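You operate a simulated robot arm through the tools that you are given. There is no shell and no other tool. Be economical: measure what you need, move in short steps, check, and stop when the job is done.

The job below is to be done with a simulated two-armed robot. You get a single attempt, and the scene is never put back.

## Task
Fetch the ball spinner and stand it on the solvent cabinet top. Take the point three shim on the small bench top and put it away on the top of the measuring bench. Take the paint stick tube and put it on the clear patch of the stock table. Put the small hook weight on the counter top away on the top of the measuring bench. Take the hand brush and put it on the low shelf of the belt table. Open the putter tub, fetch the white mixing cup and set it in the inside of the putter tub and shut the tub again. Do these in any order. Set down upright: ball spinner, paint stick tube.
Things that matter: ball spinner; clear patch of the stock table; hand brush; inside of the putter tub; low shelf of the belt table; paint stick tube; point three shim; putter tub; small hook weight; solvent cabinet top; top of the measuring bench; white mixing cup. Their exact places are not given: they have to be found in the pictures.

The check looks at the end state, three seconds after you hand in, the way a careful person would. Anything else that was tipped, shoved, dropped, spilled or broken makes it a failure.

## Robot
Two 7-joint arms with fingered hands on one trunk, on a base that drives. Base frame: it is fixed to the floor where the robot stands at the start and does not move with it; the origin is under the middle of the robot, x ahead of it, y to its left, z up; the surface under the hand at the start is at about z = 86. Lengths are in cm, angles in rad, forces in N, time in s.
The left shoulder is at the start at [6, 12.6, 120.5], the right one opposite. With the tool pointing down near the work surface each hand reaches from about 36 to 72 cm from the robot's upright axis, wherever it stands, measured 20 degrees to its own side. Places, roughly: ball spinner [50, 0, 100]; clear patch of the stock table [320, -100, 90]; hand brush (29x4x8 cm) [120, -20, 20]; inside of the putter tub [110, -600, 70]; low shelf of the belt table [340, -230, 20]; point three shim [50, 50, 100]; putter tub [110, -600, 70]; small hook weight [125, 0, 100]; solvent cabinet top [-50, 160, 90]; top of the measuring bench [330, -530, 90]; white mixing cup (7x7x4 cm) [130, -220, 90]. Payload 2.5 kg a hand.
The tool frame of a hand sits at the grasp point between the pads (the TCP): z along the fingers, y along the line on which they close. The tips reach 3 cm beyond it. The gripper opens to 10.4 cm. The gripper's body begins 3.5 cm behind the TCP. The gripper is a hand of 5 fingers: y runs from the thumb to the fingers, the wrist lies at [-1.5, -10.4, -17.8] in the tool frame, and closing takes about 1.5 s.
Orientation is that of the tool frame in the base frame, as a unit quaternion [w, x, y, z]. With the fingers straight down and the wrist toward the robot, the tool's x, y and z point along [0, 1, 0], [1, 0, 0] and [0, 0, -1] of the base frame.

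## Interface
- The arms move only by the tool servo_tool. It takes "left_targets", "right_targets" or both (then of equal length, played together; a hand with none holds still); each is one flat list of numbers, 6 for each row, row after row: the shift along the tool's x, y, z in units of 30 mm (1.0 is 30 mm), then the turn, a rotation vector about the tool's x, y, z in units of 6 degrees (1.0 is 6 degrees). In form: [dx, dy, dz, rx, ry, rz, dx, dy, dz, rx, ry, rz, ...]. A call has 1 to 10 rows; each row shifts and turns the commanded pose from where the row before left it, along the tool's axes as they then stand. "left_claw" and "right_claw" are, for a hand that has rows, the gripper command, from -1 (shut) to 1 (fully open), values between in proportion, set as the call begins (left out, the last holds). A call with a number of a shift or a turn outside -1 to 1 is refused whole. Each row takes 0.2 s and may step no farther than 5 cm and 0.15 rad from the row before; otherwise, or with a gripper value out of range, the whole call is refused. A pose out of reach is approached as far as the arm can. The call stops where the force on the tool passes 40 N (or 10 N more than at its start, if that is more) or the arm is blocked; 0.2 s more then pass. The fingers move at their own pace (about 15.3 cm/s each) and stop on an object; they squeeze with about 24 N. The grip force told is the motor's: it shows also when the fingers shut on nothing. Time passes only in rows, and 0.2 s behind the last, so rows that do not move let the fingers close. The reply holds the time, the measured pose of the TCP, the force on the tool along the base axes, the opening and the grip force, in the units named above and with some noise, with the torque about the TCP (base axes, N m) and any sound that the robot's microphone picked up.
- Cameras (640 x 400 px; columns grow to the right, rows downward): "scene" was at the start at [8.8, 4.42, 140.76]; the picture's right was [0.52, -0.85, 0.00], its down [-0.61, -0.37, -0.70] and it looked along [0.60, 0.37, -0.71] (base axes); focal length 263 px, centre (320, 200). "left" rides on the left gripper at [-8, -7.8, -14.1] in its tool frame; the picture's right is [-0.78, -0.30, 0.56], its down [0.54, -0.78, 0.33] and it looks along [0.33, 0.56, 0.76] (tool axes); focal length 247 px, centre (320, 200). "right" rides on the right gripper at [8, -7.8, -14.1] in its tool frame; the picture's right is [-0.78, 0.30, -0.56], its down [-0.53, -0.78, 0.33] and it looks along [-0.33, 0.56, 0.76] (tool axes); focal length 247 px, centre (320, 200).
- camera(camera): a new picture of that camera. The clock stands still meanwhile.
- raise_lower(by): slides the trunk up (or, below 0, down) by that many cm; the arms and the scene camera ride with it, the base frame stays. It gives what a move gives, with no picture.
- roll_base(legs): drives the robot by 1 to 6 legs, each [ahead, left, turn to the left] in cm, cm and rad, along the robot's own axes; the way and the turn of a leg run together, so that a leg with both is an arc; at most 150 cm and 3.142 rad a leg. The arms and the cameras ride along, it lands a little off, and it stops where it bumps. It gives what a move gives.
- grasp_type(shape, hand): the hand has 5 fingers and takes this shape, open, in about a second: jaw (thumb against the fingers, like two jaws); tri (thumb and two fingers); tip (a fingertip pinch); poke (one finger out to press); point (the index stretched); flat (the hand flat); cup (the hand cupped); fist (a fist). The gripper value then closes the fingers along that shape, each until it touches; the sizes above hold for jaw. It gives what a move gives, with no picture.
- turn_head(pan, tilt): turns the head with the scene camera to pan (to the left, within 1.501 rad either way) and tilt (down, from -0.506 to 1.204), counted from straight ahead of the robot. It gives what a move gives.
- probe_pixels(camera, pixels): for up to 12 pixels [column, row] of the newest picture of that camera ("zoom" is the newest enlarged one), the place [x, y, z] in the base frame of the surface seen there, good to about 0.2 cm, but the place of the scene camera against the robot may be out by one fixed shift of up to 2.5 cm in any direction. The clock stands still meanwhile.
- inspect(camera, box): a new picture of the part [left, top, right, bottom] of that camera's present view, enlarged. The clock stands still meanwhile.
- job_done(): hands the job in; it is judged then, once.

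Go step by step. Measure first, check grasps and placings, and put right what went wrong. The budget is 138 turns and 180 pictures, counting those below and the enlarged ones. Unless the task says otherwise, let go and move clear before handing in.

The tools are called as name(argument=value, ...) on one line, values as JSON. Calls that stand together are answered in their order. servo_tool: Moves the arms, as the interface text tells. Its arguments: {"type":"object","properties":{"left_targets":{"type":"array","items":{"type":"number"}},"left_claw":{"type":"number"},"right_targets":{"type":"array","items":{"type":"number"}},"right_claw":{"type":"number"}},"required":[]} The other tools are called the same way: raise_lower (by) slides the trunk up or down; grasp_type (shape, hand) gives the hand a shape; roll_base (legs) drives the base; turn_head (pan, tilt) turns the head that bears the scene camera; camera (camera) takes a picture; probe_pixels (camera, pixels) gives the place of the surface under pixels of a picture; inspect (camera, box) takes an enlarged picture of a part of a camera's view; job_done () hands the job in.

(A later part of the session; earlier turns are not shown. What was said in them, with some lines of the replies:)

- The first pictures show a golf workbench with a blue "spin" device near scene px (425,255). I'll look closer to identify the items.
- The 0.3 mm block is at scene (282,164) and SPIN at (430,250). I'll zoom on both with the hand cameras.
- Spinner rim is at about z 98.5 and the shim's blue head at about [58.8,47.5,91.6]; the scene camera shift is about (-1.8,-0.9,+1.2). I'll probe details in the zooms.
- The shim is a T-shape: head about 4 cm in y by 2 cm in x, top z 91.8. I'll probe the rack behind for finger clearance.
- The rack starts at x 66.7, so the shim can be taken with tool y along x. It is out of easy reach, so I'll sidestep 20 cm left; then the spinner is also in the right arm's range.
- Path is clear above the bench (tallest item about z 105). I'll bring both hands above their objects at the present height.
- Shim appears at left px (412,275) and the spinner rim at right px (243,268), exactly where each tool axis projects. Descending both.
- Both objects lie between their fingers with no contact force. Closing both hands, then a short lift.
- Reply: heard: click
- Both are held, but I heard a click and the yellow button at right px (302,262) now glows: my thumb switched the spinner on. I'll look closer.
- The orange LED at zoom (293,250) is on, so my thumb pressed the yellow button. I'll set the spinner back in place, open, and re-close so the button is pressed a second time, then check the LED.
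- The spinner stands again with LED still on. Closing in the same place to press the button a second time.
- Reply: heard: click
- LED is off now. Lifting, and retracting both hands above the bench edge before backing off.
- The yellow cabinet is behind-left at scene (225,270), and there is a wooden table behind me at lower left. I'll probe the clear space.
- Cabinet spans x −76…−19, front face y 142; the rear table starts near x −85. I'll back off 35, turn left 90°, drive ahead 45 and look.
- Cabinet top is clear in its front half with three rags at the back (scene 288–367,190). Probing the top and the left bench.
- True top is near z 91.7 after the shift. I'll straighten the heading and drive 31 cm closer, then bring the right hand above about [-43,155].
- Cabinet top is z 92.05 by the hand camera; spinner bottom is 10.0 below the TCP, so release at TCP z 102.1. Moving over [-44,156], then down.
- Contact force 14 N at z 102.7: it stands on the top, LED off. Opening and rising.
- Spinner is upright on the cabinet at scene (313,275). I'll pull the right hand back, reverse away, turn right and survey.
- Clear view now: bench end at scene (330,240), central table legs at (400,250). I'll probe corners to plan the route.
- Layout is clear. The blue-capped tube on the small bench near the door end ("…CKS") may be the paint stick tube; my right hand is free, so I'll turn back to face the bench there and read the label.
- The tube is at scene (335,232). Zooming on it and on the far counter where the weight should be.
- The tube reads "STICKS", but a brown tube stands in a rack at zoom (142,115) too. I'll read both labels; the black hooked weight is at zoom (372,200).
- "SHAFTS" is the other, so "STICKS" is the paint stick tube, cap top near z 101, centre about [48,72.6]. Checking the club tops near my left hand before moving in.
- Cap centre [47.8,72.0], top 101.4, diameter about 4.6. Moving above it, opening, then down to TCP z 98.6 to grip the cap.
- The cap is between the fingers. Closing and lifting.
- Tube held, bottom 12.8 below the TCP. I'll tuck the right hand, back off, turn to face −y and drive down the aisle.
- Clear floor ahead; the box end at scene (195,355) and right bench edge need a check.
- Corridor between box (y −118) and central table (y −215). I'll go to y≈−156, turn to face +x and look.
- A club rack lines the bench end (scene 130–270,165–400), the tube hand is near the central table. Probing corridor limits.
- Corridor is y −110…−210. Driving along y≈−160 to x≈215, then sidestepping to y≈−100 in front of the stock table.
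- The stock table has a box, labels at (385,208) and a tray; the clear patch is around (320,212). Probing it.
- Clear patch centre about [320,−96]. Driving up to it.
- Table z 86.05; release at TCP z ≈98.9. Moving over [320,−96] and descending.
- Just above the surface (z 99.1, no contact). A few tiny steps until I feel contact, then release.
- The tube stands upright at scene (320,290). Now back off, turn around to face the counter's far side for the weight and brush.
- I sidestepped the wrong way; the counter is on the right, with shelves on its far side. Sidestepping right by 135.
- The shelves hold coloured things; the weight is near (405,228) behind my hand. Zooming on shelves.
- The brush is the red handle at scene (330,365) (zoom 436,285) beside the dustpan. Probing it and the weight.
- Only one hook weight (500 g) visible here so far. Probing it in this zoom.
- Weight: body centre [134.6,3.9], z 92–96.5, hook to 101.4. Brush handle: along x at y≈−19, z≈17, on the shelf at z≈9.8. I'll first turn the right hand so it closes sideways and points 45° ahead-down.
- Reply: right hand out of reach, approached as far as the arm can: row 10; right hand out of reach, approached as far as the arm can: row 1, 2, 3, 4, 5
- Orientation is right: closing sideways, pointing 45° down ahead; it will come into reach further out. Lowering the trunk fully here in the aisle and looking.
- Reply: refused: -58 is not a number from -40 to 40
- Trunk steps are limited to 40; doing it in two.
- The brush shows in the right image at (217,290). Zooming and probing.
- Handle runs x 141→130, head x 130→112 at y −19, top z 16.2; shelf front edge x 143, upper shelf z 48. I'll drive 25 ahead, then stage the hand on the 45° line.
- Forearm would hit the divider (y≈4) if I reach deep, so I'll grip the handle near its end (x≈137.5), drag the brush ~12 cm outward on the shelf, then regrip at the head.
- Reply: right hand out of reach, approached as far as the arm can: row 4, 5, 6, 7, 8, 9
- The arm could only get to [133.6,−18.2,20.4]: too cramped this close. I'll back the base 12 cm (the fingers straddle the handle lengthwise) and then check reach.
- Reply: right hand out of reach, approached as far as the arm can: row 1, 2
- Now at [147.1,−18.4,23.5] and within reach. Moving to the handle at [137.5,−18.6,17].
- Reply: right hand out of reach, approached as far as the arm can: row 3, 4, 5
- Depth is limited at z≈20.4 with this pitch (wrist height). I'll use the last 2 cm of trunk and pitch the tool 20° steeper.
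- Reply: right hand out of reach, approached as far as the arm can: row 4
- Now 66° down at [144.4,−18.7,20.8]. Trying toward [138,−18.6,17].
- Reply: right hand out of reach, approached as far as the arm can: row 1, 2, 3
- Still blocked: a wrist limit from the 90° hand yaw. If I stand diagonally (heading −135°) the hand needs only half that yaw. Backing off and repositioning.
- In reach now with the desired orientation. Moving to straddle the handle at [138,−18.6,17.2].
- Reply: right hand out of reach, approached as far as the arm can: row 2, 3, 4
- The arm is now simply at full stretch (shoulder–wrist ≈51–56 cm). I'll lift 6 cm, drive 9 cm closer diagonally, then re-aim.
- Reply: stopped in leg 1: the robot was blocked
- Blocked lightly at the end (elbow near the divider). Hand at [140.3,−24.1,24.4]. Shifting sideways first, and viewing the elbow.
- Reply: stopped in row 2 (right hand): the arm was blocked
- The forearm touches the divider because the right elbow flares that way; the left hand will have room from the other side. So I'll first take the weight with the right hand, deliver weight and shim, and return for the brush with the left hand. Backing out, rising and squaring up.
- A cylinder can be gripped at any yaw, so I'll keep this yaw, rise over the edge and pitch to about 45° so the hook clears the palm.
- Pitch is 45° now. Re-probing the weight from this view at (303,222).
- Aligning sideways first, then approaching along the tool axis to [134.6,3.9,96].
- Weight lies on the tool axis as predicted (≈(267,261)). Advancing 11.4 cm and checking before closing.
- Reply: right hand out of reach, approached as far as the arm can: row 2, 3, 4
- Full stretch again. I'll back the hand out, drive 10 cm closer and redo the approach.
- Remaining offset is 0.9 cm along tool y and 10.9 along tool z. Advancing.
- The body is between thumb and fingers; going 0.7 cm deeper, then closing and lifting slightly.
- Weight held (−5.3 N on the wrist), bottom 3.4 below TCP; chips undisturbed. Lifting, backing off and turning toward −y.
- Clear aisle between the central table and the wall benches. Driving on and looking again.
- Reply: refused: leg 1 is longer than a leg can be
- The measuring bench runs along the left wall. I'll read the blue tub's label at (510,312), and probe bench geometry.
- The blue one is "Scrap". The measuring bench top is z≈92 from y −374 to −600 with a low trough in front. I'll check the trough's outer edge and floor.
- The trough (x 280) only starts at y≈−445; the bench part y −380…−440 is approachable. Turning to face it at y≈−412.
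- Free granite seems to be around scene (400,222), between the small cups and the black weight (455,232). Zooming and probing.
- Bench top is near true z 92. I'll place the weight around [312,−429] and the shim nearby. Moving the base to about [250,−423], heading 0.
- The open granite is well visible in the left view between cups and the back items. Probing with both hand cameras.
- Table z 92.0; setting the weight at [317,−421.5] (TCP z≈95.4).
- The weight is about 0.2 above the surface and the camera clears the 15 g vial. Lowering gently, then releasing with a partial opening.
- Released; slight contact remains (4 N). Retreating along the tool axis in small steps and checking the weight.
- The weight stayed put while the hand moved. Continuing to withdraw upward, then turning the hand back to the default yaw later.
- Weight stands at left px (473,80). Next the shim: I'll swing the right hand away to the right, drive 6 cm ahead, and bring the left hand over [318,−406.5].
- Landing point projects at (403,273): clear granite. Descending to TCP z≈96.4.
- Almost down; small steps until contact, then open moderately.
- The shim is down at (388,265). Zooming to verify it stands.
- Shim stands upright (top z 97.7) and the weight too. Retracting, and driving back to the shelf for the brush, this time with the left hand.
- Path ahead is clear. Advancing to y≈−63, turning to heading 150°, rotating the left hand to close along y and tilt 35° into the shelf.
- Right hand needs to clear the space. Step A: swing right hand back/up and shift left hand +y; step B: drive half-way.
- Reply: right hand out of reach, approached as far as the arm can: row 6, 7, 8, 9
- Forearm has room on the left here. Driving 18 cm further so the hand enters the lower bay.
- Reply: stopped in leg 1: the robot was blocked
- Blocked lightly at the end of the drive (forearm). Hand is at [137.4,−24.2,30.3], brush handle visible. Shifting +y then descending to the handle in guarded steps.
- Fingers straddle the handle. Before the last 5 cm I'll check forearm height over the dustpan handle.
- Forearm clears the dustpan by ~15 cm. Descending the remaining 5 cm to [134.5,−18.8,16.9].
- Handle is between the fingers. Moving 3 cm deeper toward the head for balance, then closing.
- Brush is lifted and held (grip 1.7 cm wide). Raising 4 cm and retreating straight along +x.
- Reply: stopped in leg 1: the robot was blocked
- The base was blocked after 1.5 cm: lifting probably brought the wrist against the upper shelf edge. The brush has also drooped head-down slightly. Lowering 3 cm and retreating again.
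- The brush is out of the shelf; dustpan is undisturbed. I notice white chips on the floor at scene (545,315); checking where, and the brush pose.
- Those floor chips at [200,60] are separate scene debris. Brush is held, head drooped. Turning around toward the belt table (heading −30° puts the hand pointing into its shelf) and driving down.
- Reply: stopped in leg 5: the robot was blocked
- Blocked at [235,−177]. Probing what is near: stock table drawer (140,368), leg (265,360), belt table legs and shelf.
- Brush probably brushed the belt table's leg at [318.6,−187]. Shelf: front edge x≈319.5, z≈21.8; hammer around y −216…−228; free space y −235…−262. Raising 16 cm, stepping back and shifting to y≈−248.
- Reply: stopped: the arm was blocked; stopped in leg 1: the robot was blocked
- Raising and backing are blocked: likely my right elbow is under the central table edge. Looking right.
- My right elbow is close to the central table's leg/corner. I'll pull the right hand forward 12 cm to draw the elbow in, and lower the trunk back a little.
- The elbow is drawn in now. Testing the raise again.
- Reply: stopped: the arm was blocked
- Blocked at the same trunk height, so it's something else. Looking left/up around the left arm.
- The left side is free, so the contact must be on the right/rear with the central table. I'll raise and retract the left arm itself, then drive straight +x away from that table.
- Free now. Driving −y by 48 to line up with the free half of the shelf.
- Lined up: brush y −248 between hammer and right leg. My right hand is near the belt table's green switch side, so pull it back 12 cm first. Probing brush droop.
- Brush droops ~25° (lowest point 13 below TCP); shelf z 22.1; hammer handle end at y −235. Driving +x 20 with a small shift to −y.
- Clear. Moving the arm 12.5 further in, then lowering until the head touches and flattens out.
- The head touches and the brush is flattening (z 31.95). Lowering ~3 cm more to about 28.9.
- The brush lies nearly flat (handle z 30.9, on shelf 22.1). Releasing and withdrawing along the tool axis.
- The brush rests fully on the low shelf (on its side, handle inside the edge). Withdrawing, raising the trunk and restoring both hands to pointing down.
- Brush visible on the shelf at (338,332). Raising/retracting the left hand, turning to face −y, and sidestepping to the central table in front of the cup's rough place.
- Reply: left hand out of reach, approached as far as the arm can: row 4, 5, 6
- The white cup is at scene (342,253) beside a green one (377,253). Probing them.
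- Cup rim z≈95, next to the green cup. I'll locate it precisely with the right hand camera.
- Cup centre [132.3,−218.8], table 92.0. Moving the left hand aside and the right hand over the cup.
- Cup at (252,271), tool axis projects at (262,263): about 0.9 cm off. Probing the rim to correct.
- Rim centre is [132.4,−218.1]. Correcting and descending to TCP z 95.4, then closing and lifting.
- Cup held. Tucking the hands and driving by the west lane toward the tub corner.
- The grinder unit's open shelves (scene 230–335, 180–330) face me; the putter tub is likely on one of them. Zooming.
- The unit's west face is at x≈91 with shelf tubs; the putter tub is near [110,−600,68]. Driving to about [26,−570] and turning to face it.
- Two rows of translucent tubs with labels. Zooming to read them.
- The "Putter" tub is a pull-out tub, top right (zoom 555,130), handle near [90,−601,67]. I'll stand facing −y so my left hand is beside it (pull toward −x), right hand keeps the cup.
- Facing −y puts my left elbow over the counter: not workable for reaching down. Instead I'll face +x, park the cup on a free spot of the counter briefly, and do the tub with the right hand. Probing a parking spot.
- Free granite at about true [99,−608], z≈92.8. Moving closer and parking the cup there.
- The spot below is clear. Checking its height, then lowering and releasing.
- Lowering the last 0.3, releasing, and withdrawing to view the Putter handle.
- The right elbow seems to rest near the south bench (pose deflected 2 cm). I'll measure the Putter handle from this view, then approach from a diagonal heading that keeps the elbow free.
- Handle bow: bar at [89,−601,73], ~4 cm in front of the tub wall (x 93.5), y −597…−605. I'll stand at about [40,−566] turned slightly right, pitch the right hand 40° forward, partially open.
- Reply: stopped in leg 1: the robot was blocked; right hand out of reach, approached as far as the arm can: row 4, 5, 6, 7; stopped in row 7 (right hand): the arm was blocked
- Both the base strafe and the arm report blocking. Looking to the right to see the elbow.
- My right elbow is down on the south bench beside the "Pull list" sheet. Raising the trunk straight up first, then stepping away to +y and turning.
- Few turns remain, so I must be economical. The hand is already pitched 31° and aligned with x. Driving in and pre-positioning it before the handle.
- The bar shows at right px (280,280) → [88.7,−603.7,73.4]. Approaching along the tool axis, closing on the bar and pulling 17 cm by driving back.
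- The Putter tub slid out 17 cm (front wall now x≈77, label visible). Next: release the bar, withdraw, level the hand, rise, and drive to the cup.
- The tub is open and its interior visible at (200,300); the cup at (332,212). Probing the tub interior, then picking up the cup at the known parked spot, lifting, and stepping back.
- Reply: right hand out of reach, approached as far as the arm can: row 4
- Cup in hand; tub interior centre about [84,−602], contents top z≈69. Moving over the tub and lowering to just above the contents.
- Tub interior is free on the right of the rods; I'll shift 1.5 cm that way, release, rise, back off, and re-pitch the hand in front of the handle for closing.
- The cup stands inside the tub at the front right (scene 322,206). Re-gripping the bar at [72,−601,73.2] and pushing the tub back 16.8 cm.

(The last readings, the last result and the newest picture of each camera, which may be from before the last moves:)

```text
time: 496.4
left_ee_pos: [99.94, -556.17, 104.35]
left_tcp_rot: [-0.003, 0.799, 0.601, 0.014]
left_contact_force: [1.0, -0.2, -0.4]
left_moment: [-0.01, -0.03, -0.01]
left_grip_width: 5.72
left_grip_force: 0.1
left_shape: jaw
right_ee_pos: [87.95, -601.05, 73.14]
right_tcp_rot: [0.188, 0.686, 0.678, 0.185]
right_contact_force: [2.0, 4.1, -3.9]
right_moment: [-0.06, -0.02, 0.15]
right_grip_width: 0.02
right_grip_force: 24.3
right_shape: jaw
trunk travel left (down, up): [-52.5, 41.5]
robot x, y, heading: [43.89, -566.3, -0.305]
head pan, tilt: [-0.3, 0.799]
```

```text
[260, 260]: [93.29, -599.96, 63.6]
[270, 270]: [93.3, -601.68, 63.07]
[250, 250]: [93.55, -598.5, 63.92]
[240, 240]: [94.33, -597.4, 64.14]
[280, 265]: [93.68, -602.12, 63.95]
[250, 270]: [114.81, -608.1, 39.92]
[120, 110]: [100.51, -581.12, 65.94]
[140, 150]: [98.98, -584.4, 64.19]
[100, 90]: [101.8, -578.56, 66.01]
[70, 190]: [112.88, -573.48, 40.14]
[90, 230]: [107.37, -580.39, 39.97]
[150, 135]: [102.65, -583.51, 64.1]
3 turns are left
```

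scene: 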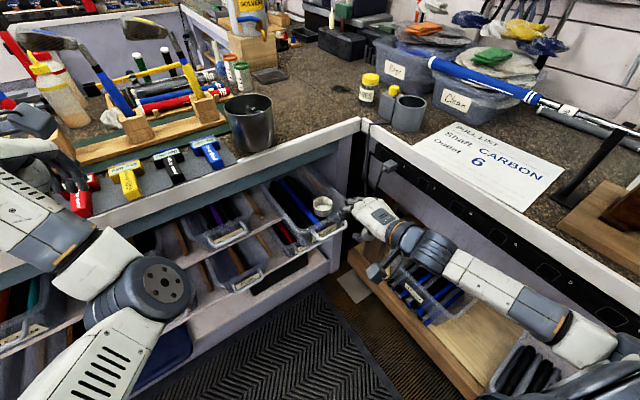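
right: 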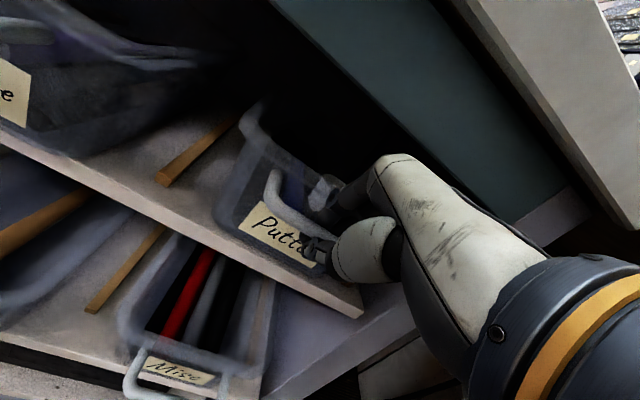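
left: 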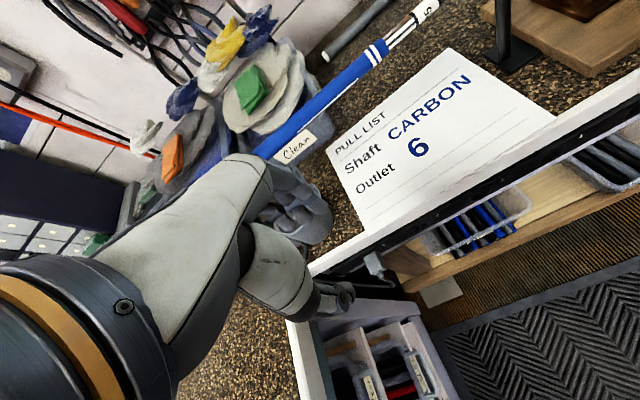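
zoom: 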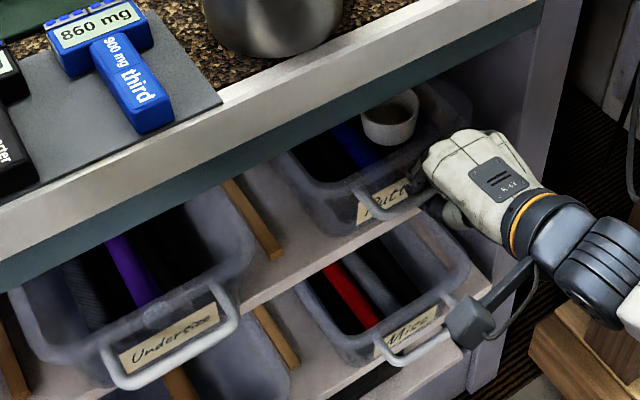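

The tub is back to within 0.7 cm, cup visible inside. Nudging 0.8 cm more, releasing, withdrawing and checking.

servo_tool(right_targets=[0, 0.12, 0.07, 0, 0, 0, 0, 0.12, 0.07, 0, 0, 0, 0, 0, 0, 0, 0, 0])

servo_tool(right_targets=[0, 0, 0, 0, 0, 0, 0, 0, 0, 0, 0, 0, 0, 0, 0, 0, 0, 0, 0, 0, 0, 0, 0, 0, 0, 0, 0, 0, 0, 0], right_claw=-0.3)

servo_tool(right_targets=[0, 0, -0.5, 0, 0, 0, 0, 0, -0.95, 0, 0, 0, 0, 0, -0.95, 0, 0, 0, 0, 0, -0.95, 0, 0, 0, 0, 0, -0.95, 0, 0, 0])

roll_base(legs=[[-12, 0, 0]])

inspect(camera="scene", box=[240, 120, 480, 280])

probe_pixels(camera="zoom", pixels=[[200, 260], [220, 240], [240, 230], [180, 280], [120, 320], [60, 340]])

camera(camera="right")

```text
time: 497.2
left_ee_pos: [99.7, -556.22, 104.5]
left_tcp_rot: [-0.003, 0.799, 0.601, 0.014]
left_contact_force: [0.4, 0.2, -1.1]
left_moment: [0.02, 0.01, -0.01]
left_grip_width: 5.7
left_grip_force: 0.1
left_shape: jaw
right_ee_pos: [88.62, -600.98, 73.07]
right_tcp_rot: [0.188, 0.687, 0.678, 0.184]
right_contact_force: [-20.2, 1.8, 3.1]
right_moment: [-0.24, -0.1, -0.05]
right_grip_width: 0.01
right_grip_force: 24.4
right_shape: jaw
trunk travel left (down, up): [-52.5, 41.5]
robot x, y, heading: [43.22, -566.46, -0.303]
head pan, tilt: [-0.3, 0.799]
```

```text
time: 498.4
left_ee_pos: [99.91, -556.34, 104.29]
left_tcp_rot: [-0.004, 0.799, 0.601, 0.014]
left_contact_force: [0.0, -0.7, 0.7]
left_moment: [-0.02, -0.02, 0.04]
left_grip_width: 5.74
left_grip_force: 0.1
left_shape: jaw
right_ee_pos: [88.76, -600.94, 73.06]
right_tcp_rot: [0.188, 0.686, 0.678, 0.185]
right_contact_force: [-5.6, -0.2, -1.4]
right_moment: [0.01, -0.07, -0.07]
right_grip_width: 3.45
right_grip_force: 0.1
right_shape: jaw
trunk travel left (down, up): [-52.5, 41.5]
robot x, y, heading: [43.74, -566.24, -0.309]
head pan, tilt: [-0.3, 0.799]
```

```text
time: 499.6
left_ee_pos: [99.92, -556.23, 104.35]
left_tcp_rot: [-0.004, 0.799, 0.601, 0.013]
left_contact_force: [0.9, 0.0, -0.1]
left_moment: [0.0, 0.02, -0.06]
left_grip_width: 5.71
left_grip_force: 0.1
left_shape: jaw
right_ee_pos: [82.34, -600.84, 84.31]
right_tcp_rot: [0.187, 0.686, 0.678, 0.186]
right_contact_force: [-0.7, -1.0, 0.2]
right_moment: [0.0, -0.02, -0.01]
right_grip_width: 3.62
right_grip_force: 0.0
right_shape: jaw
trunk travel left (down, up): [-52.5, 41.5]
robot x, y, heading: [43.32, -566.58, -0.309]
head pan, tilt: [-0.3, 0.799]
```

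```text
time: 500.9
left_ee_pos: [88.44, -552.4, 104.29]
left_tcp_rot: [-0.003, 0.798, 0.602, 0.013]
left_contact_force: [0.0, -0.1, 0.0]
left_moment: [0.0, -0.01, -0.02]
left_grip_width: 5.74
left_grip_force: 0.0
left_shape: jaw
right_ee_pos: [71.11, -597.03, 84.22]
right_tcp_rot: [0.188, 0.685, 0.679, 0.187]
right_contact_force: [0.4, -0.2, -0.1]
right_moment: [-0.01, -0.03, -0.01]
right_grip_width: 3.61
right_grip_force: 0.1
right_shape: jaw
trunk travel left (down, up): [-52.5, 41.5]
robot x, y, heading: [32.16, -562.43, -0.304]
head pan, tilt: [-0.3, 0.799]
```

```text
2.50 times, centred on (360, 200) of scene
```

zoom: 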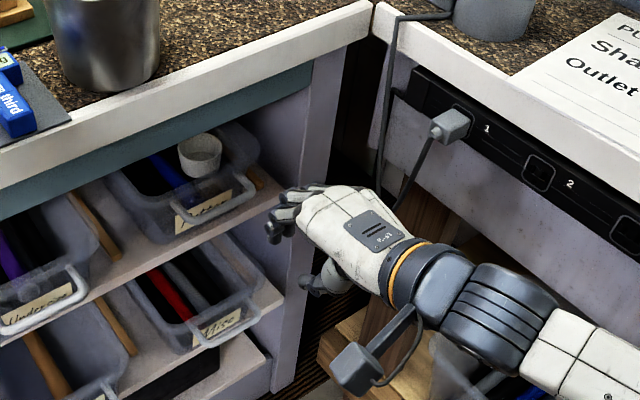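

```text
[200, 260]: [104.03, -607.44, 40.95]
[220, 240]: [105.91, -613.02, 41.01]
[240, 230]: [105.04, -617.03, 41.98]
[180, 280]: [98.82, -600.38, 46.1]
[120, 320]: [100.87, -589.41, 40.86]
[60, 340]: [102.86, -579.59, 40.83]
```

```text
7 pictures are left
2 turns are left
```

right: 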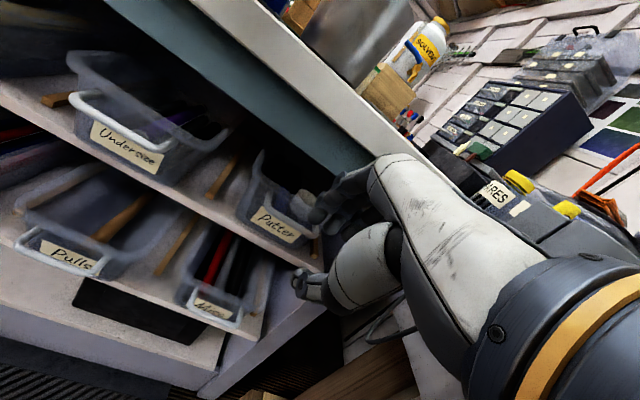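

The Putter tub is shut flush with its neighbours (bar back at x≈88.7, −20 N end stop felt), the cup stands inside (zoom 200,155), and both hands are empty and clear. Handing in.

job_done()

```text
The job is handed in.
```

I did all six tasks and handed the job in. I only saw each item right after placing it, and I haven't seen the check's verdict.

- **Ball spinner:** it is upright on the solvent cabinet top. My first grip pressed its button and turned it on, so I pressed the button again. Its light was off when I set it down.
- **Point three shim and small hook weight:** both are standing on the top of the measuring bench.
- **Paint stick tube:** I took this to be the blue-capped tube labelled "STICKS". It is upright on the clear patch of the stock table.
- **Hand brush:** it is on the low shelf of the belt table. It tipped onto its side when I let go, and lies fully on the shelf.
- **White mixing cup:** it stands inside the putter tub, which I pushed shut until it stopped.

**Bumps:** the robot knocked into things several times in tight spots: the counter shelves, probably the belt table or central table, and the south bench. At the south bench my right elbow came down beside the "Pull list" sheet. I saw nothing shoved or tipped in later pictures of the shelves and the bench, but I did not look over every spot again.
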